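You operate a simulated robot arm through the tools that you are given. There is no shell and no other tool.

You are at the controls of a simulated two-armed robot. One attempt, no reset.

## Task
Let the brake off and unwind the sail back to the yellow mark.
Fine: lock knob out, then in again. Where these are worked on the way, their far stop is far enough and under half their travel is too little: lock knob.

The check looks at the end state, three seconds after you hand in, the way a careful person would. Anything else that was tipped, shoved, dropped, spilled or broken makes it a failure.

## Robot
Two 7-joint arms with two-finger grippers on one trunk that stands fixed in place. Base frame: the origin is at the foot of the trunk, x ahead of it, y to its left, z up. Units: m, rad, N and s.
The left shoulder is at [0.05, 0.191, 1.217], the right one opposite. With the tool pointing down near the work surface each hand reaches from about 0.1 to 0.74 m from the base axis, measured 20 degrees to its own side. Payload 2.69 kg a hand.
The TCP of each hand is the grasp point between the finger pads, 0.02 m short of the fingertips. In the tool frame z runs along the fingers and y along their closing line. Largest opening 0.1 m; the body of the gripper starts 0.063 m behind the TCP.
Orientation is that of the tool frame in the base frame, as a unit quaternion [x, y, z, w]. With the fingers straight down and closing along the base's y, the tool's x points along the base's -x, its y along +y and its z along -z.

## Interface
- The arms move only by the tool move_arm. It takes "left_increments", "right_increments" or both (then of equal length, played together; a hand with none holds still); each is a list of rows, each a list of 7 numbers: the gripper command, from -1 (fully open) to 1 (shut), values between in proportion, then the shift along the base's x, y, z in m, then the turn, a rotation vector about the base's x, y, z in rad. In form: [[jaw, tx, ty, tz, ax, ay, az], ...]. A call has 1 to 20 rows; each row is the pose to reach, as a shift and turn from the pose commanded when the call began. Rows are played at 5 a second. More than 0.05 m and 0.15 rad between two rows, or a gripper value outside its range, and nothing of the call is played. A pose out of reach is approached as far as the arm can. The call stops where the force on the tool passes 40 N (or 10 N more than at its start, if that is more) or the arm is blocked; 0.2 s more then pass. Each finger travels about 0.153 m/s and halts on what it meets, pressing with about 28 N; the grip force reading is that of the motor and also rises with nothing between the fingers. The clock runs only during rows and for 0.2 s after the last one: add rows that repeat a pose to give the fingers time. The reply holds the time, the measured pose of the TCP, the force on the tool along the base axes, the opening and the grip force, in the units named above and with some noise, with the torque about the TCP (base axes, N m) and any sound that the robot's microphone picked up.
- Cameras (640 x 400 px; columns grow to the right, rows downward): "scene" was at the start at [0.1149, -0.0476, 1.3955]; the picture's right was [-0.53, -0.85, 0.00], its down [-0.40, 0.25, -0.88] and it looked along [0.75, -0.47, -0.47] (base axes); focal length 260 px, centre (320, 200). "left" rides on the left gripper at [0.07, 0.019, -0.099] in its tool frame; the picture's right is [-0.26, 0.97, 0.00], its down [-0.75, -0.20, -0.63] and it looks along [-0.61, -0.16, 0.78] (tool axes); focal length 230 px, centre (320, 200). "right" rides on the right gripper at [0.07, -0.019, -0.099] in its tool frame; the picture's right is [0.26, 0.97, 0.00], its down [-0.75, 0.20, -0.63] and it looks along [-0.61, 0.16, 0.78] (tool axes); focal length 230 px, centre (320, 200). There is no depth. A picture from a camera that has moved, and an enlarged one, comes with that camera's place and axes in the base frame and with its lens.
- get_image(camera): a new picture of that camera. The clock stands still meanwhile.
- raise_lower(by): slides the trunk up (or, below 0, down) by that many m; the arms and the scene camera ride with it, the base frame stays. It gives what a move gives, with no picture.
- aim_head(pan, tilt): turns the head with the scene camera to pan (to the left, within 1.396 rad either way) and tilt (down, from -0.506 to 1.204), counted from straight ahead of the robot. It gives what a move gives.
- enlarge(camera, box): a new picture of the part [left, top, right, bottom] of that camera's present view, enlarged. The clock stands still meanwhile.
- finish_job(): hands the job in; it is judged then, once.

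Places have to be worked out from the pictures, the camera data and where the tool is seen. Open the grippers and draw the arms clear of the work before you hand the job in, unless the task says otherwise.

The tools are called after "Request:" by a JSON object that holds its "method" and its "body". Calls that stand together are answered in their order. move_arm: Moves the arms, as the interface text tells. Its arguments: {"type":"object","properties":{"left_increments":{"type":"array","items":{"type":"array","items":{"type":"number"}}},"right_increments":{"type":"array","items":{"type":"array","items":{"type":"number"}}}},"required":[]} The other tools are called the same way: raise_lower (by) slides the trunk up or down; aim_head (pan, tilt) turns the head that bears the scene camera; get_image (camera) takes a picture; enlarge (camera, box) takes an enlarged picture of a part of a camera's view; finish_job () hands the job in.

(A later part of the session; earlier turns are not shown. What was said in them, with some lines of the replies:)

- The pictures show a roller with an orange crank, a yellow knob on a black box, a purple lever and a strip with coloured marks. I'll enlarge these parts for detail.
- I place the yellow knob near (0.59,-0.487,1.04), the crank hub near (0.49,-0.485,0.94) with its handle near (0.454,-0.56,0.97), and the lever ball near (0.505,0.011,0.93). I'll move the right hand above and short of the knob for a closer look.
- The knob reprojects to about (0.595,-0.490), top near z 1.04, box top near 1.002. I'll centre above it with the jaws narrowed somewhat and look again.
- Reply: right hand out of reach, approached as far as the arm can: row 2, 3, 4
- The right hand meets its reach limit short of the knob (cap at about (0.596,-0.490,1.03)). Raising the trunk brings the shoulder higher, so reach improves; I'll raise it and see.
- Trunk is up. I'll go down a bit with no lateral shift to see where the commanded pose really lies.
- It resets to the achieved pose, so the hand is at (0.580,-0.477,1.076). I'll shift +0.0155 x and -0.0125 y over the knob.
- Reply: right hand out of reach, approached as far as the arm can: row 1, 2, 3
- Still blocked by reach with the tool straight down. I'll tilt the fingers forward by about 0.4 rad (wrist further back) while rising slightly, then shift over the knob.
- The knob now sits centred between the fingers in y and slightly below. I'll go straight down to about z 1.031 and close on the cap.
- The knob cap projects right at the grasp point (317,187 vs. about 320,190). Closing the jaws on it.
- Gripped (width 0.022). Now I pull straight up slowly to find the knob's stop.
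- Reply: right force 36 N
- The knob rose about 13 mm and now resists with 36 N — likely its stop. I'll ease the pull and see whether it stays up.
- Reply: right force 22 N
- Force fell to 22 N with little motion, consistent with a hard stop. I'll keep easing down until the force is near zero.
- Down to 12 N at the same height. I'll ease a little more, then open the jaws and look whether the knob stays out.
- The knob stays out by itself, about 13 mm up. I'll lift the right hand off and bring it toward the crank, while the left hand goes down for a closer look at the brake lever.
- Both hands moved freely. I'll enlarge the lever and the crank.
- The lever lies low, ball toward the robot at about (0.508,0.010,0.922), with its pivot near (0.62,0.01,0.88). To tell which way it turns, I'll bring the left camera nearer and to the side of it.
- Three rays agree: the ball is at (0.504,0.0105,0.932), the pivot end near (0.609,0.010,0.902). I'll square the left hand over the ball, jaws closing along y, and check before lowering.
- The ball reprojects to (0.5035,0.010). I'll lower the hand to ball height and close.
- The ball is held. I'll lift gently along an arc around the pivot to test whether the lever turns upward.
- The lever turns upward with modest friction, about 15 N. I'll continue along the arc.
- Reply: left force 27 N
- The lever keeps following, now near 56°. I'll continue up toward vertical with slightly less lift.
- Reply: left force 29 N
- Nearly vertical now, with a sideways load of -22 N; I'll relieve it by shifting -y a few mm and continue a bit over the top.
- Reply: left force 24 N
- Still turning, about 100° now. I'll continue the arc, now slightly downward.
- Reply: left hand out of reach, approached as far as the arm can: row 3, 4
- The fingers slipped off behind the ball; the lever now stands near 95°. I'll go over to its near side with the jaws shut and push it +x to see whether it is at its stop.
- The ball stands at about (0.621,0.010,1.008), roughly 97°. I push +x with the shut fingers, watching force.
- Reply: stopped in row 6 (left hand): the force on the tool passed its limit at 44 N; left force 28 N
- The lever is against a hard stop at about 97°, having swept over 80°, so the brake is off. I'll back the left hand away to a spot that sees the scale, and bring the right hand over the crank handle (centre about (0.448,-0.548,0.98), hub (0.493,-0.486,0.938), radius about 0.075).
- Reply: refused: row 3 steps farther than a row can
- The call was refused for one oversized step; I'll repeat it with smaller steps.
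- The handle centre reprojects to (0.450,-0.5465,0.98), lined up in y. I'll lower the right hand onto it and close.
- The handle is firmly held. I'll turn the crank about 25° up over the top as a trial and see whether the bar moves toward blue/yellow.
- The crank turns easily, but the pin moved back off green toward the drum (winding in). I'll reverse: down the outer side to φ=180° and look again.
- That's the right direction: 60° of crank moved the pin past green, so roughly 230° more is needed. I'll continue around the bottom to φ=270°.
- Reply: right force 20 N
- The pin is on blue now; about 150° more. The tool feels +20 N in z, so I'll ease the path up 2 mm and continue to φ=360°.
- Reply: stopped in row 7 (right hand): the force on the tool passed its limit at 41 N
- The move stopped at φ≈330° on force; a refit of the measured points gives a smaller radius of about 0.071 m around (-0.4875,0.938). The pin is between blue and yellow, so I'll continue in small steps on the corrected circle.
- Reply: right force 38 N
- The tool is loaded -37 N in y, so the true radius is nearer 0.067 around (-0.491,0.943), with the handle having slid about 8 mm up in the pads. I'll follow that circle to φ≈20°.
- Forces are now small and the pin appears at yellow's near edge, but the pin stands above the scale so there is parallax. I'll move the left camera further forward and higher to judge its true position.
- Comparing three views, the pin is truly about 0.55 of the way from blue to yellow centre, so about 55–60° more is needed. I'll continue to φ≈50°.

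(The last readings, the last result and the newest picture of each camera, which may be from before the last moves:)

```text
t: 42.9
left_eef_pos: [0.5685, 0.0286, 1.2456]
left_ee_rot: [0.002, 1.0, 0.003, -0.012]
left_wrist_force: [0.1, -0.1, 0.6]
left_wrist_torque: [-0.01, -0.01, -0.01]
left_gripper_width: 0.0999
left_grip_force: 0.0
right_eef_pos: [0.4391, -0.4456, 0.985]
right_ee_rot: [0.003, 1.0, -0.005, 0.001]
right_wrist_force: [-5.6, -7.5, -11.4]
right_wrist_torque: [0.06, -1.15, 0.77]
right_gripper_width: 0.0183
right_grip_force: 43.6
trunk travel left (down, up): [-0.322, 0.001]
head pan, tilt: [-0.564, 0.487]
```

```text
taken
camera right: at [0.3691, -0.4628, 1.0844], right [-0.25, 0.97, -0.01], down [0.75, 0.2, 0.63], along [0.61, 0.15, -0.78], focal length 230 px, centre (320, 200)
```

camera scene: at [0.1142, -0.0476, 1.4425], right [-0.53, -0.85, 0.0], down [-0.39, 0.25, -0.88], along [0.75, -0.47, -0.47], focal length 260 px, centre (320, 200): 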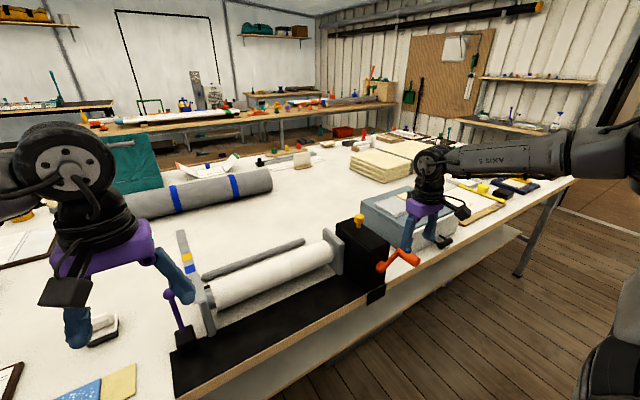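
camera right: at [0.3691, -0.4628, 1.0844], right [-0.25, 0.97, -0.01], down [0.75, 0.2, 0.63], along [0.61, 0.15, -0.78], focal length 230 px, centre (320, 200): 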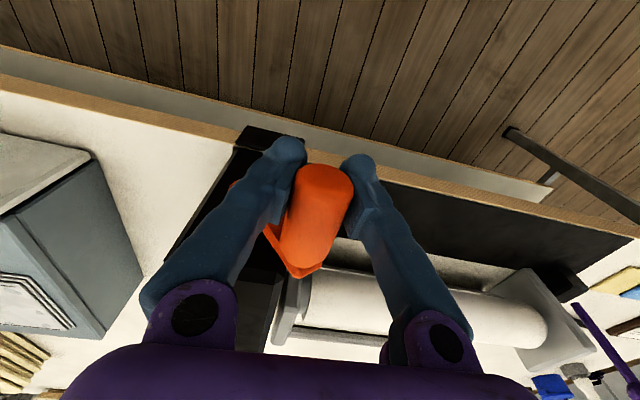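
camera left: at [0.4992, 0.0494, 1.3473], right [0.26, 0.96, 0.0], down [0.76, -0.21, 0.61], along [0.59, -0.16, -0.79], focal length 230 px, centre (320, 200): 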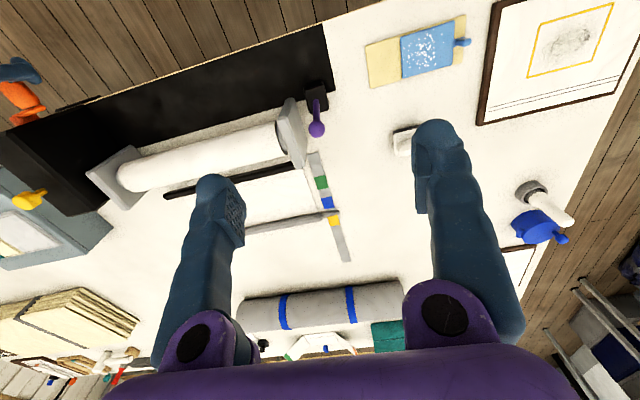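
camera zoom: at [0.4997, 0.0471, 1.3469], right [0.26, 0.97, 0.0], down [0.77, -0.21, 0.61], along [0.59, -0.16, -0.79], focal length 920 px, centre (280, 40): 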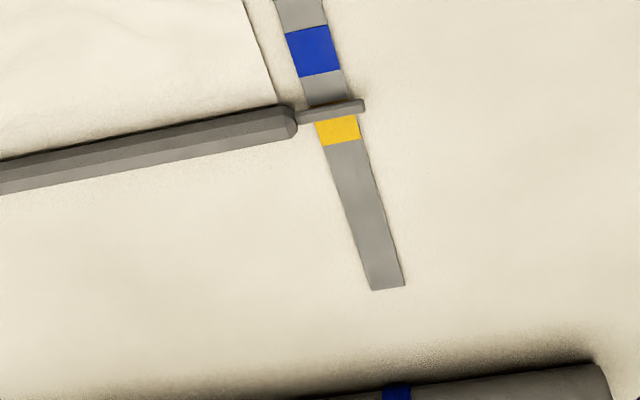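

About 28° more by the parallax-corrected estimate. Continuing to φ≈75° with a slightly smaller radius.

Request:
{"method": "move_arm", "body": {"right_increments": [[1, 0, -0.0055, 0.0021, 0, 0, 0], [1, 0, -0.0108, 0.0048, 0, 0, 0], [1, 0, -0.0159, 0.0073, 0, 0, 0], [1, 0, -0.0213, 0.0095, 0, 0, 0], [1, 0, -0.0268, 0.0112, 0, 0, 0], [1, 0, -0.0268, 0.0112, 0, 0, 0]]}}

Request:
{"method": "enlarge", "body": {"camera": "left", "box": [280, 190, 380, 290]}}

Request:
{"method": "enlarge", "body": {"camera": "scene", "box": [150, 210, 250, 310]}}

```text
t: 44.3
left_eef_pos: [0.5684, 0.0312, 1.2447]
left_ee_rot: [0.001, 1.0, 0.001, -0.013]
left_wrist_force: [0.3, 0.1, 0.5]
left_wrist_torque: [0.03, 0.0, 0.02]
left_gripper_width: 0.1
left_grip_force: 0.0
right_eef_pos: [0.4389, -0.4705, 0.9984]
right_ee_rot: [0.003, 1.0, -0.005, 0.003]
right_wrist_force: [-4.1, 0.9, 2.3]
right_wrist_torque: [-0.01, 0.64, 0.85]
right_gripper_width: 0.018
right_grip_force: 43.5
trunk travel left (down, up): [-0.322, 0.001]
head pan, tilt: [-0.564, 0.487]
```

```text
4.00 times, centred on (330, 240) of left
camera zoom: at [0.4992, 0.0493, 1.3472], right [0.26, 0.96, 0.0], down [0.76, -0.21, 0.61], along [0.59, -0.16, -0.79], focal length 920 px, centre (280, 40)
```

zoom: 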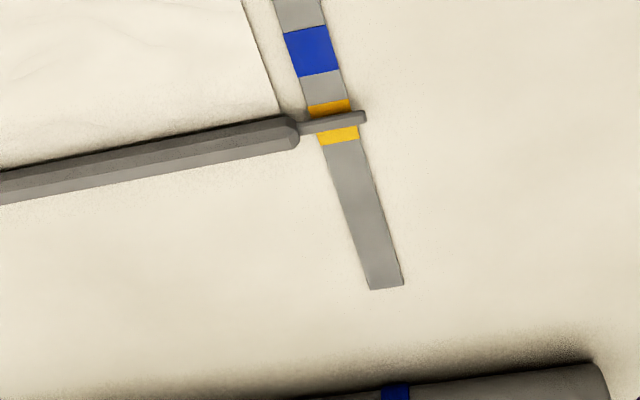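

```text
4.00 times, centred on (200, 260) of scene
camera zoom: at [0.1143, -0.0471, 1.4426], right [-0.53, -0.85, 0.0], down [-0.39, 0.25, -0.88], along [0.75, -0.47, -0.47], focal length 1039 px, centre (800, -40)
```

zoom: 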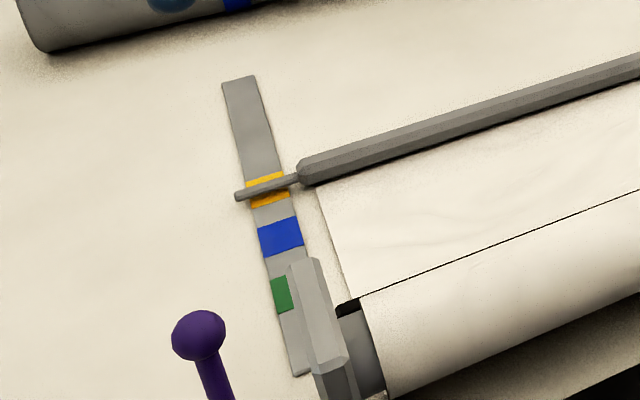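

The pin looks centred on yellow from both cameras, though parallax suggests it's a few mm short. I'll add about 12° more.

Request:
{"method": "move_arm", "body": {"right_increments": [[1, 0, -0.0056, 0.0018, 0, 0, 0], [1, 0, -0.0114, 0.0026, 0, 0, 0], [1, 0, -0.0114, 0.0026, 0, 0, 0]]}}

Request:
{"method": "enlarge", "body": {"camera": "left", "box": [280, 190, 380, 290]}}

Request:
{"method": "enlarge", "body": {"camera": "scene", "box": [150, 210, 250, 310]}}

```text
t: 45.1
left_eef_pos: [0.5671, 0.0304, 1.2458]
left_ee_rot: [0.002, 1.0, 0.002, -0.012]
left_wrist_force: [0.5, -0.2, -0.3]
left_wrist_torque: [0.03, 0.02, -0.02]
left_gripper_width: 0.0999
left_grip_force: 0.1
right_eef_pos: [0.4373, -0.4825, 0.9999]
right_ee_rot: [0.003, 1.0, -0.005, 0.002]
right_wrist_force: [-5.1, 0.2, 0.2]
right_wrist_torque: [-0.03, -0.56, 0.81]
right_gripper_width: 0.0178
right_grip_force: 43.4
trunk travel left (down, up): [-0.322, 0.001]
head pan, tilt: [-0.564, 0.487]
```

```text
4.00 times, centred on (330, 240) of left
camera zoom: at [0.499, 0.049, 1.3472], right [0.26, 0.96, 0.0], down [0.76, -0.21, 0.61], along [0.59, -0.16, -0.79], focal length 920 px, centre (280, 40)
```

zoom: 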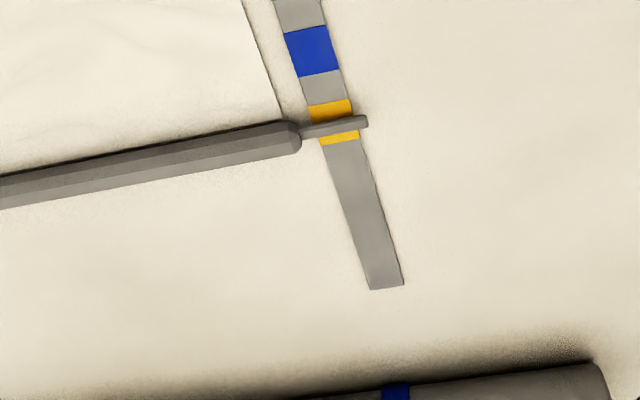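

```text
4.00 times, centred on (200, 260) of scene
camera zoom: at [0.1141, -0.0474, 1.4425], right [-0.53, -0.85, 0.0], down [-0.39, 0.25, -0.88], along [0.75, -0.47, -0.47], focal length 1039 px, centre (800, -40)
```

zoom: 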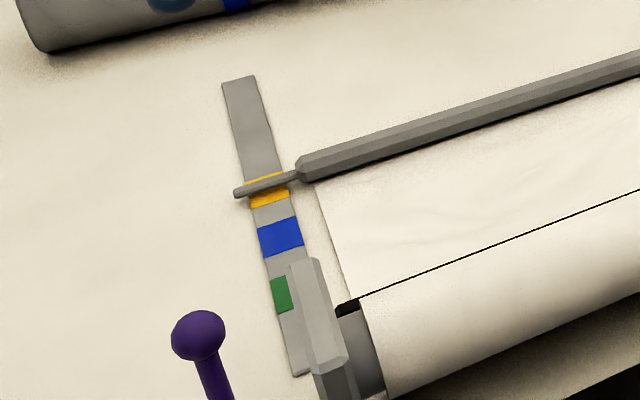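

The pin is within a few mm of yellow's centre after the parallax correction, with near-zero force on the handle. I'll release the handle and watch whether it stays.

Request:
{"method": "move_arm", "body": {"right_increments": [[0.4, 0, 0, 0, 0, 0, 0], [-0.2, 0, 0, 0, 0, 0, 0], [-0.4, 0, 0, 0, 0, 0, 0], [-0.4, 0, 0, 0.03, 0, 0, 0], [-0.4, 0, 0, 0.07, 0, 0, 0], [-0.4, 0, 0, 0.11, 0, 0, 0], [-0.4, 0, 0, 0.12, 0, 0, 0]]}}

Request:
{"method": "enlarge", "body": {"camera": "left", "box": [280, 190, 380, 290]}}

Request:
{"method": "get_image", "body": {"camera": "scene"}}

Request:
{"method": "get_image", "body": {"camera": "right"}}

```text
t: 46.7
left_eef_pos: [0.5682, 0.0297, 1.245]
left_ee_rot: [0.002, 1.0, 0.001, -0.013]
left_wrist_force: [-0.1, -0.3, 0.3]
left_wrist_torque: [-0.03, 0.03, 0.02]
left_gripper_width: 0.1
left_grip_force: 0.1
right_eef_pos: [0.4387, -0.4837, 1.1192]
right_ee_rot: [0.003, 1.0, -0.006, 0.0]
right_wrist_force: [1.1, 0.6, 0.1]
right_wrist_torque: [0.01, 0.01, -0.03]
right_gripper_width: 0.07
right_grip_force: 0.1
trunk travel left (down, up): [-0.322, 0.001]
head pan, tilt: [-0.564, 0.487]
```

```text
4.00 times, centred on (330, 240) of left
camera zoom: at [0.4998, 0.0486, 1.3468], right [0.26, 0.96, 0.0], down [0.77, -0.21, 0.61], along [0.59, -0.16, -0.79], focal length 920 px, centre (280, 40)
```

zoom: 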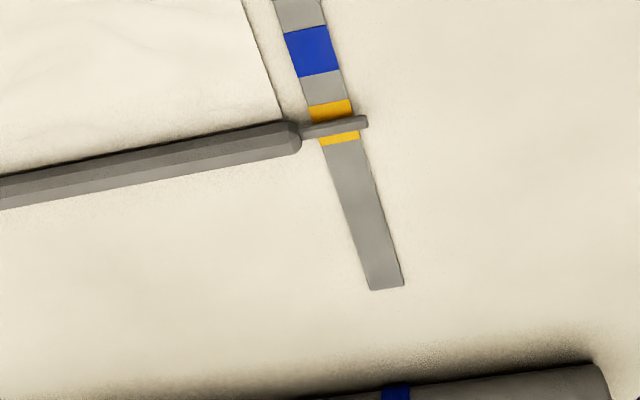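

```text
taken
camera scene: at [0.1151, -0.0478, 1.4424], right [-0.53, -0.85, 0.0], down [-0.4, 0.25, -0.88], along [0.75, -0.47, -0.47], focal length 260 px, centre (320, 200)
```

scene: 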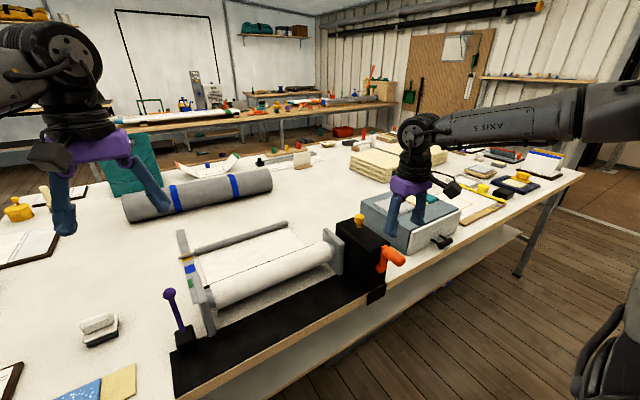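

```text
taken
camera right: at [0.3692, -0.4998, 1.2192], right [-0.25, 0.97, -0.01], down [0.75, 0.2, 0.63], along [0.61, 0.15, -0.78], focal length 230 px, centre (320, 200)
```

right: 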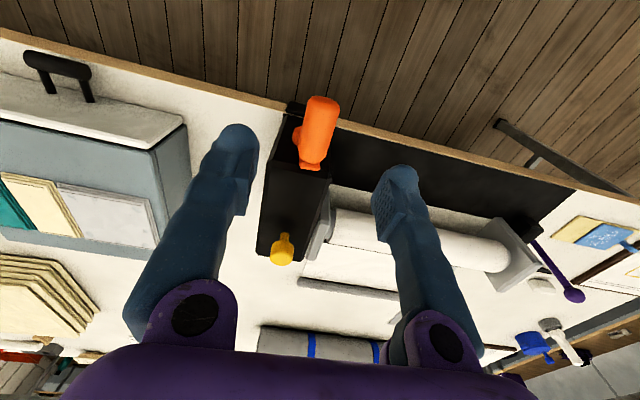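

Everything held when released, and the knob is still out. With the jaws shut I'll bring the right hand, tilted as before, above the knob to push it in.

Request:
{"method": "move_arm", "body": {"right_increments": [[0.3, 0.03, -0.001, 0.02, 0, -0.13, 0], [1, 0.065, -0.002, 0.02, 0, -0.26, 0], [1, 0.1, -0.003, 0.02, 0, -0.4, 0], [1, 0.135, -0.004, 0.02, 0, -0.4, 0], [1, 0.161, -0.0055, 0.01, 0, -0.4, 0], [1, 0.161, -0.0055, -0.015, 0, -0.4, 0], [1, 0.161, -0.0055, -0.015, 0, -0.4, 0]]}}

Request:
{"method": "get_image", "body": {"camera": "right"}}

Request:
{"method": "enlarge", "body": {"camera": "scene", "box": [310, 170, 470, 270]}}

```text
t: 48.3
left_eef_pos: [0.5679, 0.0298, 1.2457]
left_ee_rot: [0.001, 1.0, 0.001, -0.012]
left_wrist_force: [-0.1, -0.9, 0.0]
left_wrist_torque: [-0.02, -0.02, -0.02]
left_gripper_width: 0.0998
left_grip_force: 0.1
right_eef_pos: [0.5993, -0.4878, 1.1065]
right_ee_rot: [0.003, 0.98, -0.005, 0.2]
right_wrist_force: [-0.6, -0.3, 0.7]
right_wrist_torque: [-0.02, -0.01, 0.03]
right_gripper_width: 0.0
right_grip_force: 28.1
trunk travel left (down, up): [-0.322, 0.001]
head pan, tilt: [-0.564, 0.487]
```

```text
taken
camera right: at [0.4969, -0.5039, 1.1702], right [-0.23, 0.97, -0.11], down [0.45, 0.2, 0.87], along [0.87, 0.15, -0.48], focal length 230 px, centre (320, 200)
```

right: 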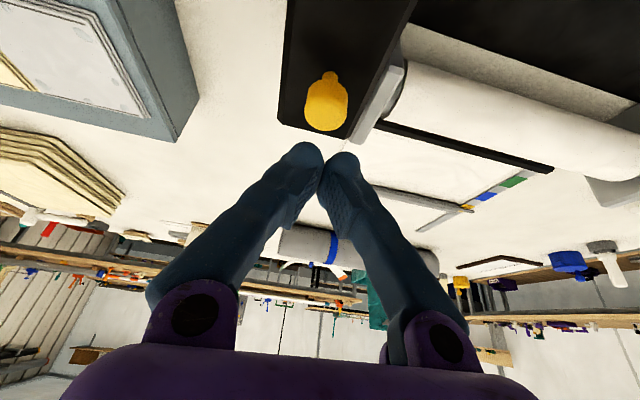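

```text
4.00 times, centred on (390, 220) of scene
camera zoom: at [0.1149, -0.0473, 1.4425], right [-0.53, -0.85, 0.0], down [-0.4, 0.25, -0.88], along [0.75, -0.47, -0.47], focal length 1039 px, centre (40, 120)
```

zoom: 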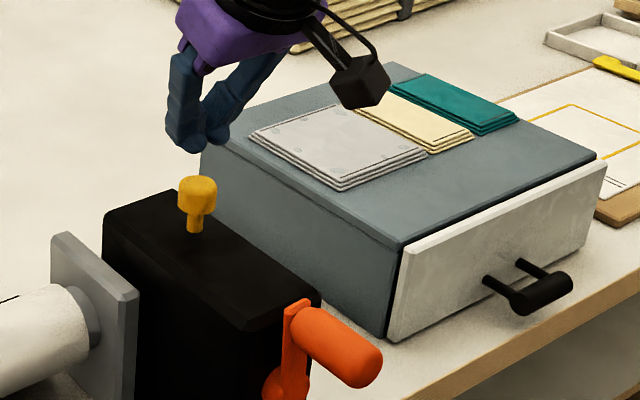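

The shut fingertips are right over the knob. I push straight down in small steps until it bottoms out.

Request:
{"method": "move_arm", "body": {"right_increments": [[1, -0.001, -0.001, -0.02, 0, 0, 0], [1, -0.001, -0.001, -0.03, 0, 0, 0], [1, -0.001, -0.001, -0.035, 0, 0, 0], [1, -0.001, -0.001, -0.039, 0, 0, 0], [1, -0.001, -0.001, -0.043, 0, 0, 0], [1, -0.001, -0.001, -0.047, 0, 0, 0], [1, -0.001, -0.001, -0.051, 0, 0, 0], [1, -0.001, -0.001, -0.054, 0, 0, 0]]}}

Request:
{"method": "enlarge", "body": {"camera": "scene", "box": [310, 170, 470, 270]}}

Request:
{"method": "get_image", "body": {"camera": "right"}}

```text
t: 50.1
left_eef_pos: [0.5656, 0.032, 1.2473]
left_ee_rot: [0.001, 1.0, 0.0, -0.01]
left_wrist_force: [0.2, -0.2, -0.3]
left_wrist_torque: [-0.07, 0.01, -0.02]
left_gripper_width: 0.1
left_grip_force: 0.0
right_eef_pos: [0.5992, -0.4892, 1.0585]
right_ee_rot: [0.004, 0.978, -0.007, 0.206]
right_wrist_force: [-3.6, -8.9, 33.1]
right_wrist_torque: [-0.13, 0.19, 0.09]
right_gripper_width: 0.0061
right_grip_force: 29.7
trunk travel left (down, up): [-0.322, 0.001]
head pan, tilt: [-0.564, 0.487]
```

```text
4.00 times, centred on (390, 220) of scene
camera zoom: at [0.1107, -0.0459, 1.4435], right [-0.53, -0.85, 0.0], down [-0.39, 0.25, -0.89], along [0.75, -0.47, -0.46], focal length 1039 px, centre (40, 120)
```

zoom: 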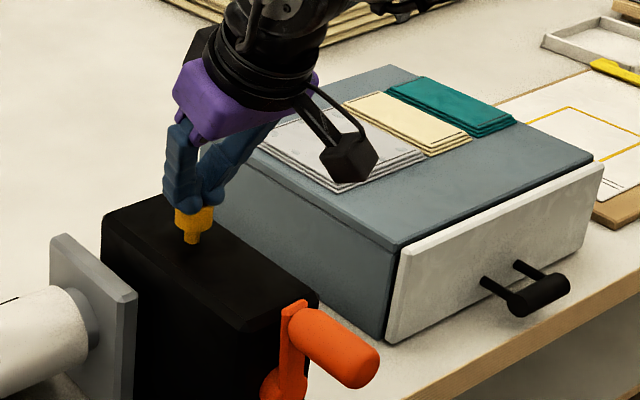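

```text
taken
camera right: at [0.495, -0.5051, 1.1204], right [-0.23, 0.97, -0.11], down [0.44, 0.2, 0.88], along [0.87, 0.15, -0.47], focal length 230 px, centre (320, 200)
```

right: 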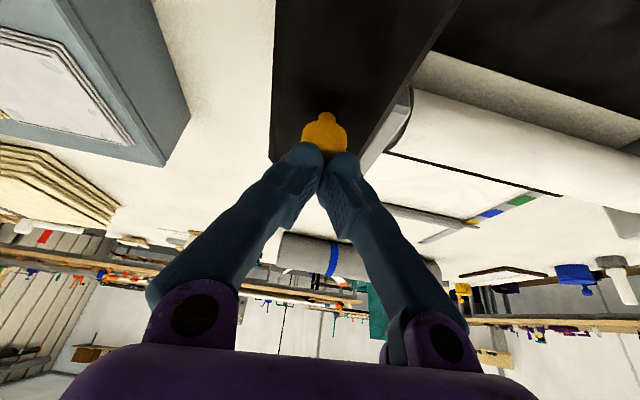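

Force reached 33 N at TCP z 1.0585. I'll lift off and compare the knob height with its original.

Request:
{"method": "move_arm", "body": {"right_increments": [[1, 0, 0, 0.02, 0, 0, 0], [1, -0.005, 0, 0.05, 0, 0, 0], [1, -0.03, 0, 0.07, 0, 0, 0], [1, -0.03, 0, 0.07, 0, 0, 0]]}}

Request:
{"method": "enlarge", "body": {"camera": "scene", "box": [310, 170, 470, 270]}}

Request:
{"method": "enlarge", "body": {"camera": "left", "box": [280, 190, 380, 290]}}

```text
t: 51.1
left_eef_pos: [0.5683, 0.0297, 1.2455]
left_ee_rot: [0.002, 1.0, 0.001, -0.012]
left_wrist_force: [0.5, 0.5, 0.5]
left_wrist_torque: [-0.02, -0.01, 0.0]
left_gripper_width: 0.1
left_grip_force: 0.0
right_eef_pos: [0.5677, -0.4887, 1.1207]
right_ee_rot: [0.004, 0.98, -0.006, 0.199]
right_wrist_force: [0.6, -0.7, 0.2]
right_wrist_torque: [0.02, 0.02, 0.0]
right_gripper_width: 0.0
right_grip_force: 29.4
trunk travel left (down, up): [-0.322, 0.001]
head pan, tilt: [-0.564, 0.487]
```

```text
4.00 times, centred on (390, 220) of scene
camera zoom: at [0.1154, -0.0473, 1.4424], right [-0.53, -0.85, 0.0], down [-0.4, 0.25, -0.88], along [0.75, -0.47, -0.47], focal length 1039 px, centre (40, 120)
```

zoom: 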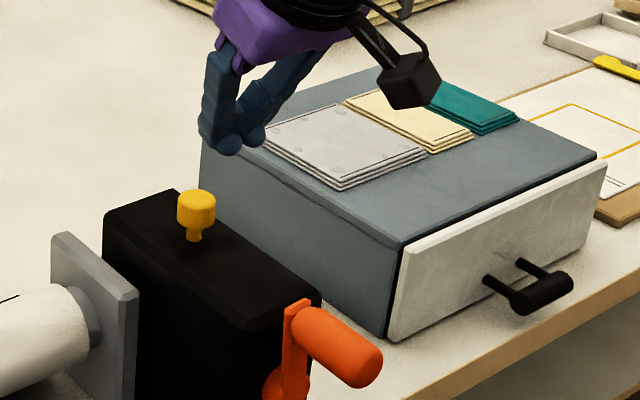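

```text
4.00 times, centred on (330, 240) of left
camera zoom: at [0.5001, 0.0491, 1.3466], right [0.26, 0.96, 0.0], down [0.77, -0.21, 0.61], along [0.59, -0.16, -0.79], focal length 920 px, centre (280, 40)
```

zoom: 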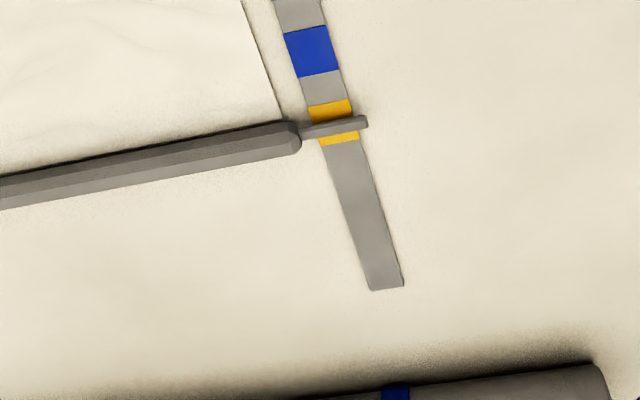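

The knob looks back to its original height and the pin hasn't moved. I'll enlarge tightly to confirm.

Request:
{"method": "enlarge", "body": {"camera": "scene", "box": [340, 205, 380, 240]}}

Request:
{"method": "get_image", "body": {"camera": "right"}}

```text
11.43 times, centred on (360, 222) of scene
camera zoom: at [0.1154, -0.0473, 1.4424], right [-0.53, -0.85, 0.0], down [-0.4, 0.25, -0.88], along [0.75, -0.47, -0.47], focal length 2969 px, centre (-137, -57)
```

zoom: 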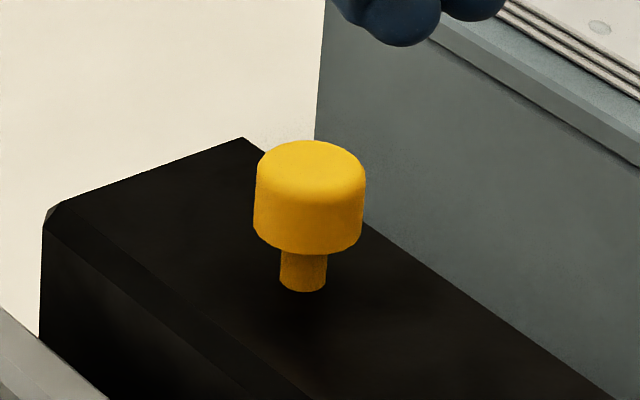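

```text
taken
camera right: at [0.4648, -0.5051, 1.1835], right [-0.23, 0.97, -0.11], down [0.45, 0.2, 0.87], along [0.86, 0.15, -0.48], focal length 230 px, centre (320, 200)
```

right: 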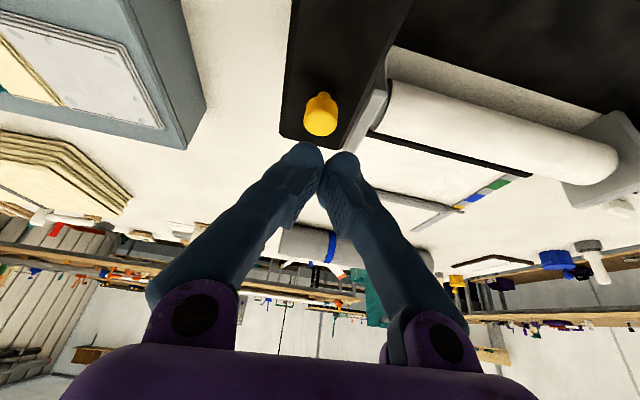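

The visible stem ratio matches the initial picture. One more push will confirm it is at the stop.

Request:
{"method": "move_arm", "body": {"right_increments": [[1, 0.0315, -0.001, 0, 0, 0, 0], [1, 0.0315, -0.001, -0.025, 0, 0, 0], [1, 0.0315, -0.001, -0.045, 0, 0, 0], [1, 0.0315, -0.001, -0.057, 0, 0, 0], [1, 0.0315, -0.001, -0.062, 0, 0, 0], [1, 0.0315, -0.001, -0.066, 0, 0, 0], [1, 0.0315, -0.001, -0.07, 0, 0, 0]]}}

```text
t: 52.7
left_eef_pos: [0.566, 0.0306, 1.248]
left_ee_rot: [0.003, 1.0, 0.002, -0.011]
left_wrist_force: [0.0, 0.3, -0.2]
left_wrist_torque: [0.01, -0.01, 0.01]
left_gripper_width: 0.1002
left_grip_force: 0.0
right_eef_pos: [0.5999, -0.4903, 1.0588]
right_ee_rot: [0.003, 0.979, -0.006, 0.206]
right_wrist_force: [-4.5, -8.9, 30.6]
right_wrist_torque: [-0.14, 0.15, 0.1]
right_gripper_width: 0.0059
right_grip_force: 29.6
trunk travel left (down, up): [-0.322, 0.001]
head pan, tilt: [-0.564, 0.487]
```

It stops at the same height (1.0588), so the knob is fully in. I'll lift the right hand, draw both arms clear and open the grippers.

Request:
{"method": "move_arm", "body": {"right_increments": [[1, 0, 0, 0.03, 0, 0, 0], [1, 0, 0, 0.075, 0, 0, 0], [1, -0.04, 0, 0.1, 0, 0.1, 0], [0, -0.08, 0.01, 0.12, 0, 0.2, 0], [-1, -0.12, 0.02, 0.14, 0, 0.3, 0], [-1, -0.16, 0.03, 0.16, 0, 0.4, 0], [-1, -0.2, 0.05, 0.18, 0, 0.4, 0], [-1, -0.24, 0.07, 0.19, 0, 0.4, 0], [-1, -0.28, 0.09, 0.2, 0, 0.4, 0]], "left_increments": [[-1, -0.02, 0, 0.005, 0, 0, 0], [-1, -0.05, 0, 0.01, 0, 0, 0], [-1, -0.08, 0.01, 0.015, 0, 0, 0], [-1, -0.11, 0.03, 0.02, 0, 0, 0], [-1, -0.14, 0.05, 0.025, 0, 0, 0], [-1, -0.17, 0.07, 0.03, 0, 0, 0], [-1, -0.2, 0.09, 0.035, 0, 0, 0], [-1, -0.23, 0.11, 0.04, 0, 0, 0], [-1, -0.25, 0.13, 0.04, 0, 0, 0]]}}

Request:
{"method": "get_image", "body": {"camera": "scene"}}

Request:
{"method": "enlarge", "body": {"camera": "scene", "box": [140, 200, 300, 300]}}

Request:
{"method": "enlarge", "body": {"camera": "scene", "box": [310, 190, 470, 290]}}

Request:
{"method": "get_image", "body": {"camera": "left"}}

```text
t: 54.7
left_eef_pos: [0.3168, 0.1609, 1.2874]
left_ee_rot: [0.002, 1.0, 0.001, -0.012]
left_wrist_force: [-0.3, -0.6, 0.5]
left_wrist_torque: [-0.01, -0.01, 0.03]
left_gripper_width: 0.0998
left_grip_force: 0.1
right_eef_pos: [0.3195, -0.4004, 1.2499]
right_ee_rot: [0.003, 1.0, -0.006, 0.002]
right_wrist_force: [-1.5, -0.1, 0.3]
right_wrist_torque: [0.0, -0.03, 0.02]
right_gripper_width: 0.1001
right_grip_force: 0.2
trunk travel left (down, up): [-0.322, 0.001]
head pan, tilt: [-0.564, 0.487]
```

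```text
taken
camera scene: at [0.1134, -0.0468, 1.4427], right [-0.53, -0.85, 0.0], down [-0.39, 0.25, -0.88], along [0.75, -0.47, -0.47], focal length 260 px, centre (320, 200)
```

scene: 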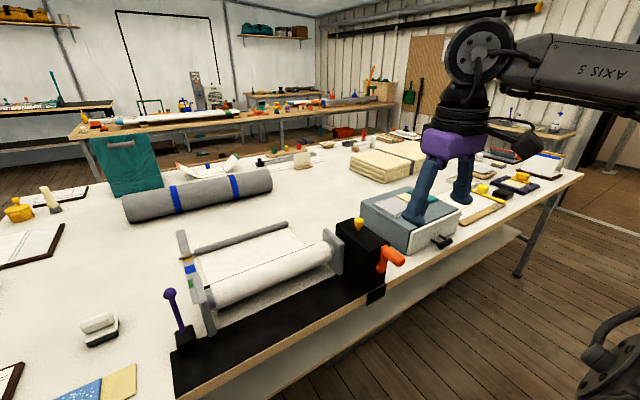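

```text
4.00 times, centred on (220, 250) of scene
camera zoom: at [0.1134, -0.0468, 1.4427], right [-0.53, -0.85, 0.0], down [-0.39, 0.25, -0.88], along [0.75, -0.47, -0.47], focal length 1039 px, centre (720, 0)
```

zoom: 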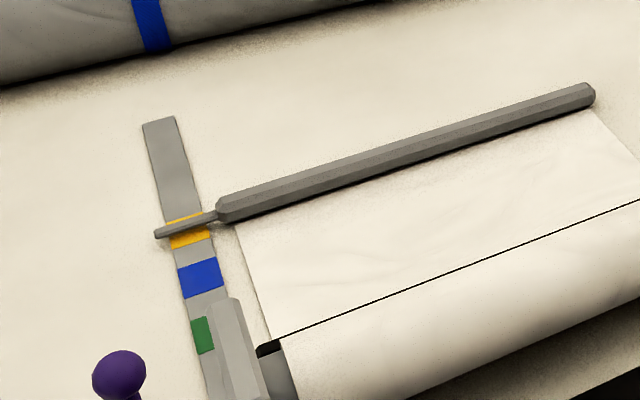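

```text
4.00 times, centred on (390, 240) of scene
camera zoom: at [0.1134, -0.0468, 1.4427], right [-0.53, -0.85, 0.0], down [-0.39, 0.25, -0.88], along [0.75, -0.47, -0.47], focal length 1039 px, centre (40, 40)
```

zoom: 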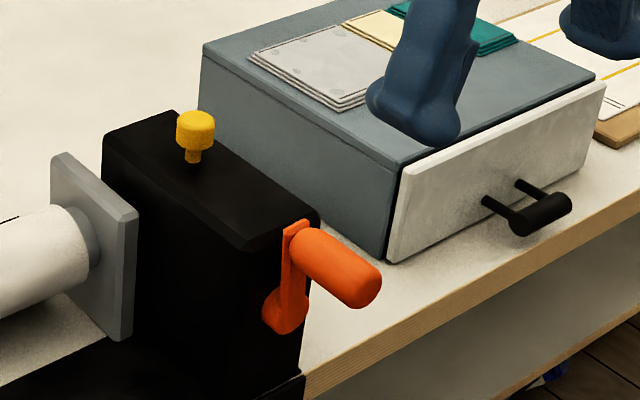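

```text
taken
camera left: at [0.2484, 0.1803, 1.3889], right [0.26, 0.97, 0.0], down [0.76, -0.21, 0.61], along [0.59, -0.16, -0.79], focal length 230 px, centre (320, 200)
```

left: 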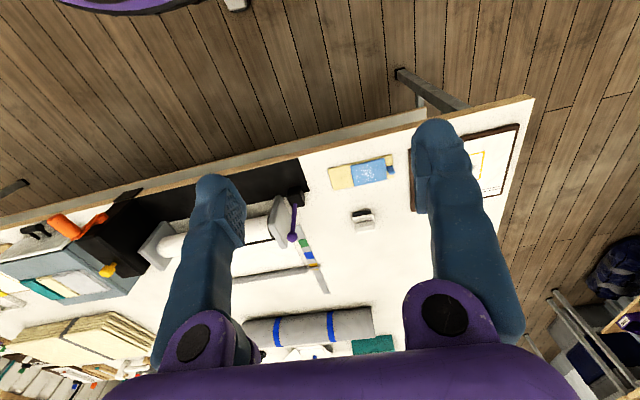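

The pin rests within the yellow band, the lever is at its off stop, the knob is in, and both arms are clear with open grippers. I'm handing the job in.

Request:
{"method": "finish_job", "body": {}}

```text
The job is handed in.
```

The brake is off, the sail is unwound to the yellow mark, and the lock knob is pushed back in. I've handed the job in; I haven't seen the check's verdict.

- **Lock knob:** I pulled it out about 13 mm to its far stop, and it stayed out while I worked. At the end I pushed it back in. A second push stopped at the same height, so it is fully seated.
- **Brake:** I swung the purple lever from about 16° to about 97°, up against a hard stop.
- **Sail:** My first crank turn of about 25° wound the sail in a little, so I reversed. The pin now sits inside the yellow band, by my estimate within about 5 mm of its centre; the band is about 40 mm wide. It did not move when I let go of the crank or seated the knob.

In the last pictures nothing else on the bench had been moved or knocked. Both arms are clear with their grippers open. The trunk is still raised by about 47 mm from where it started, which I did to help the right hand reach the knob.
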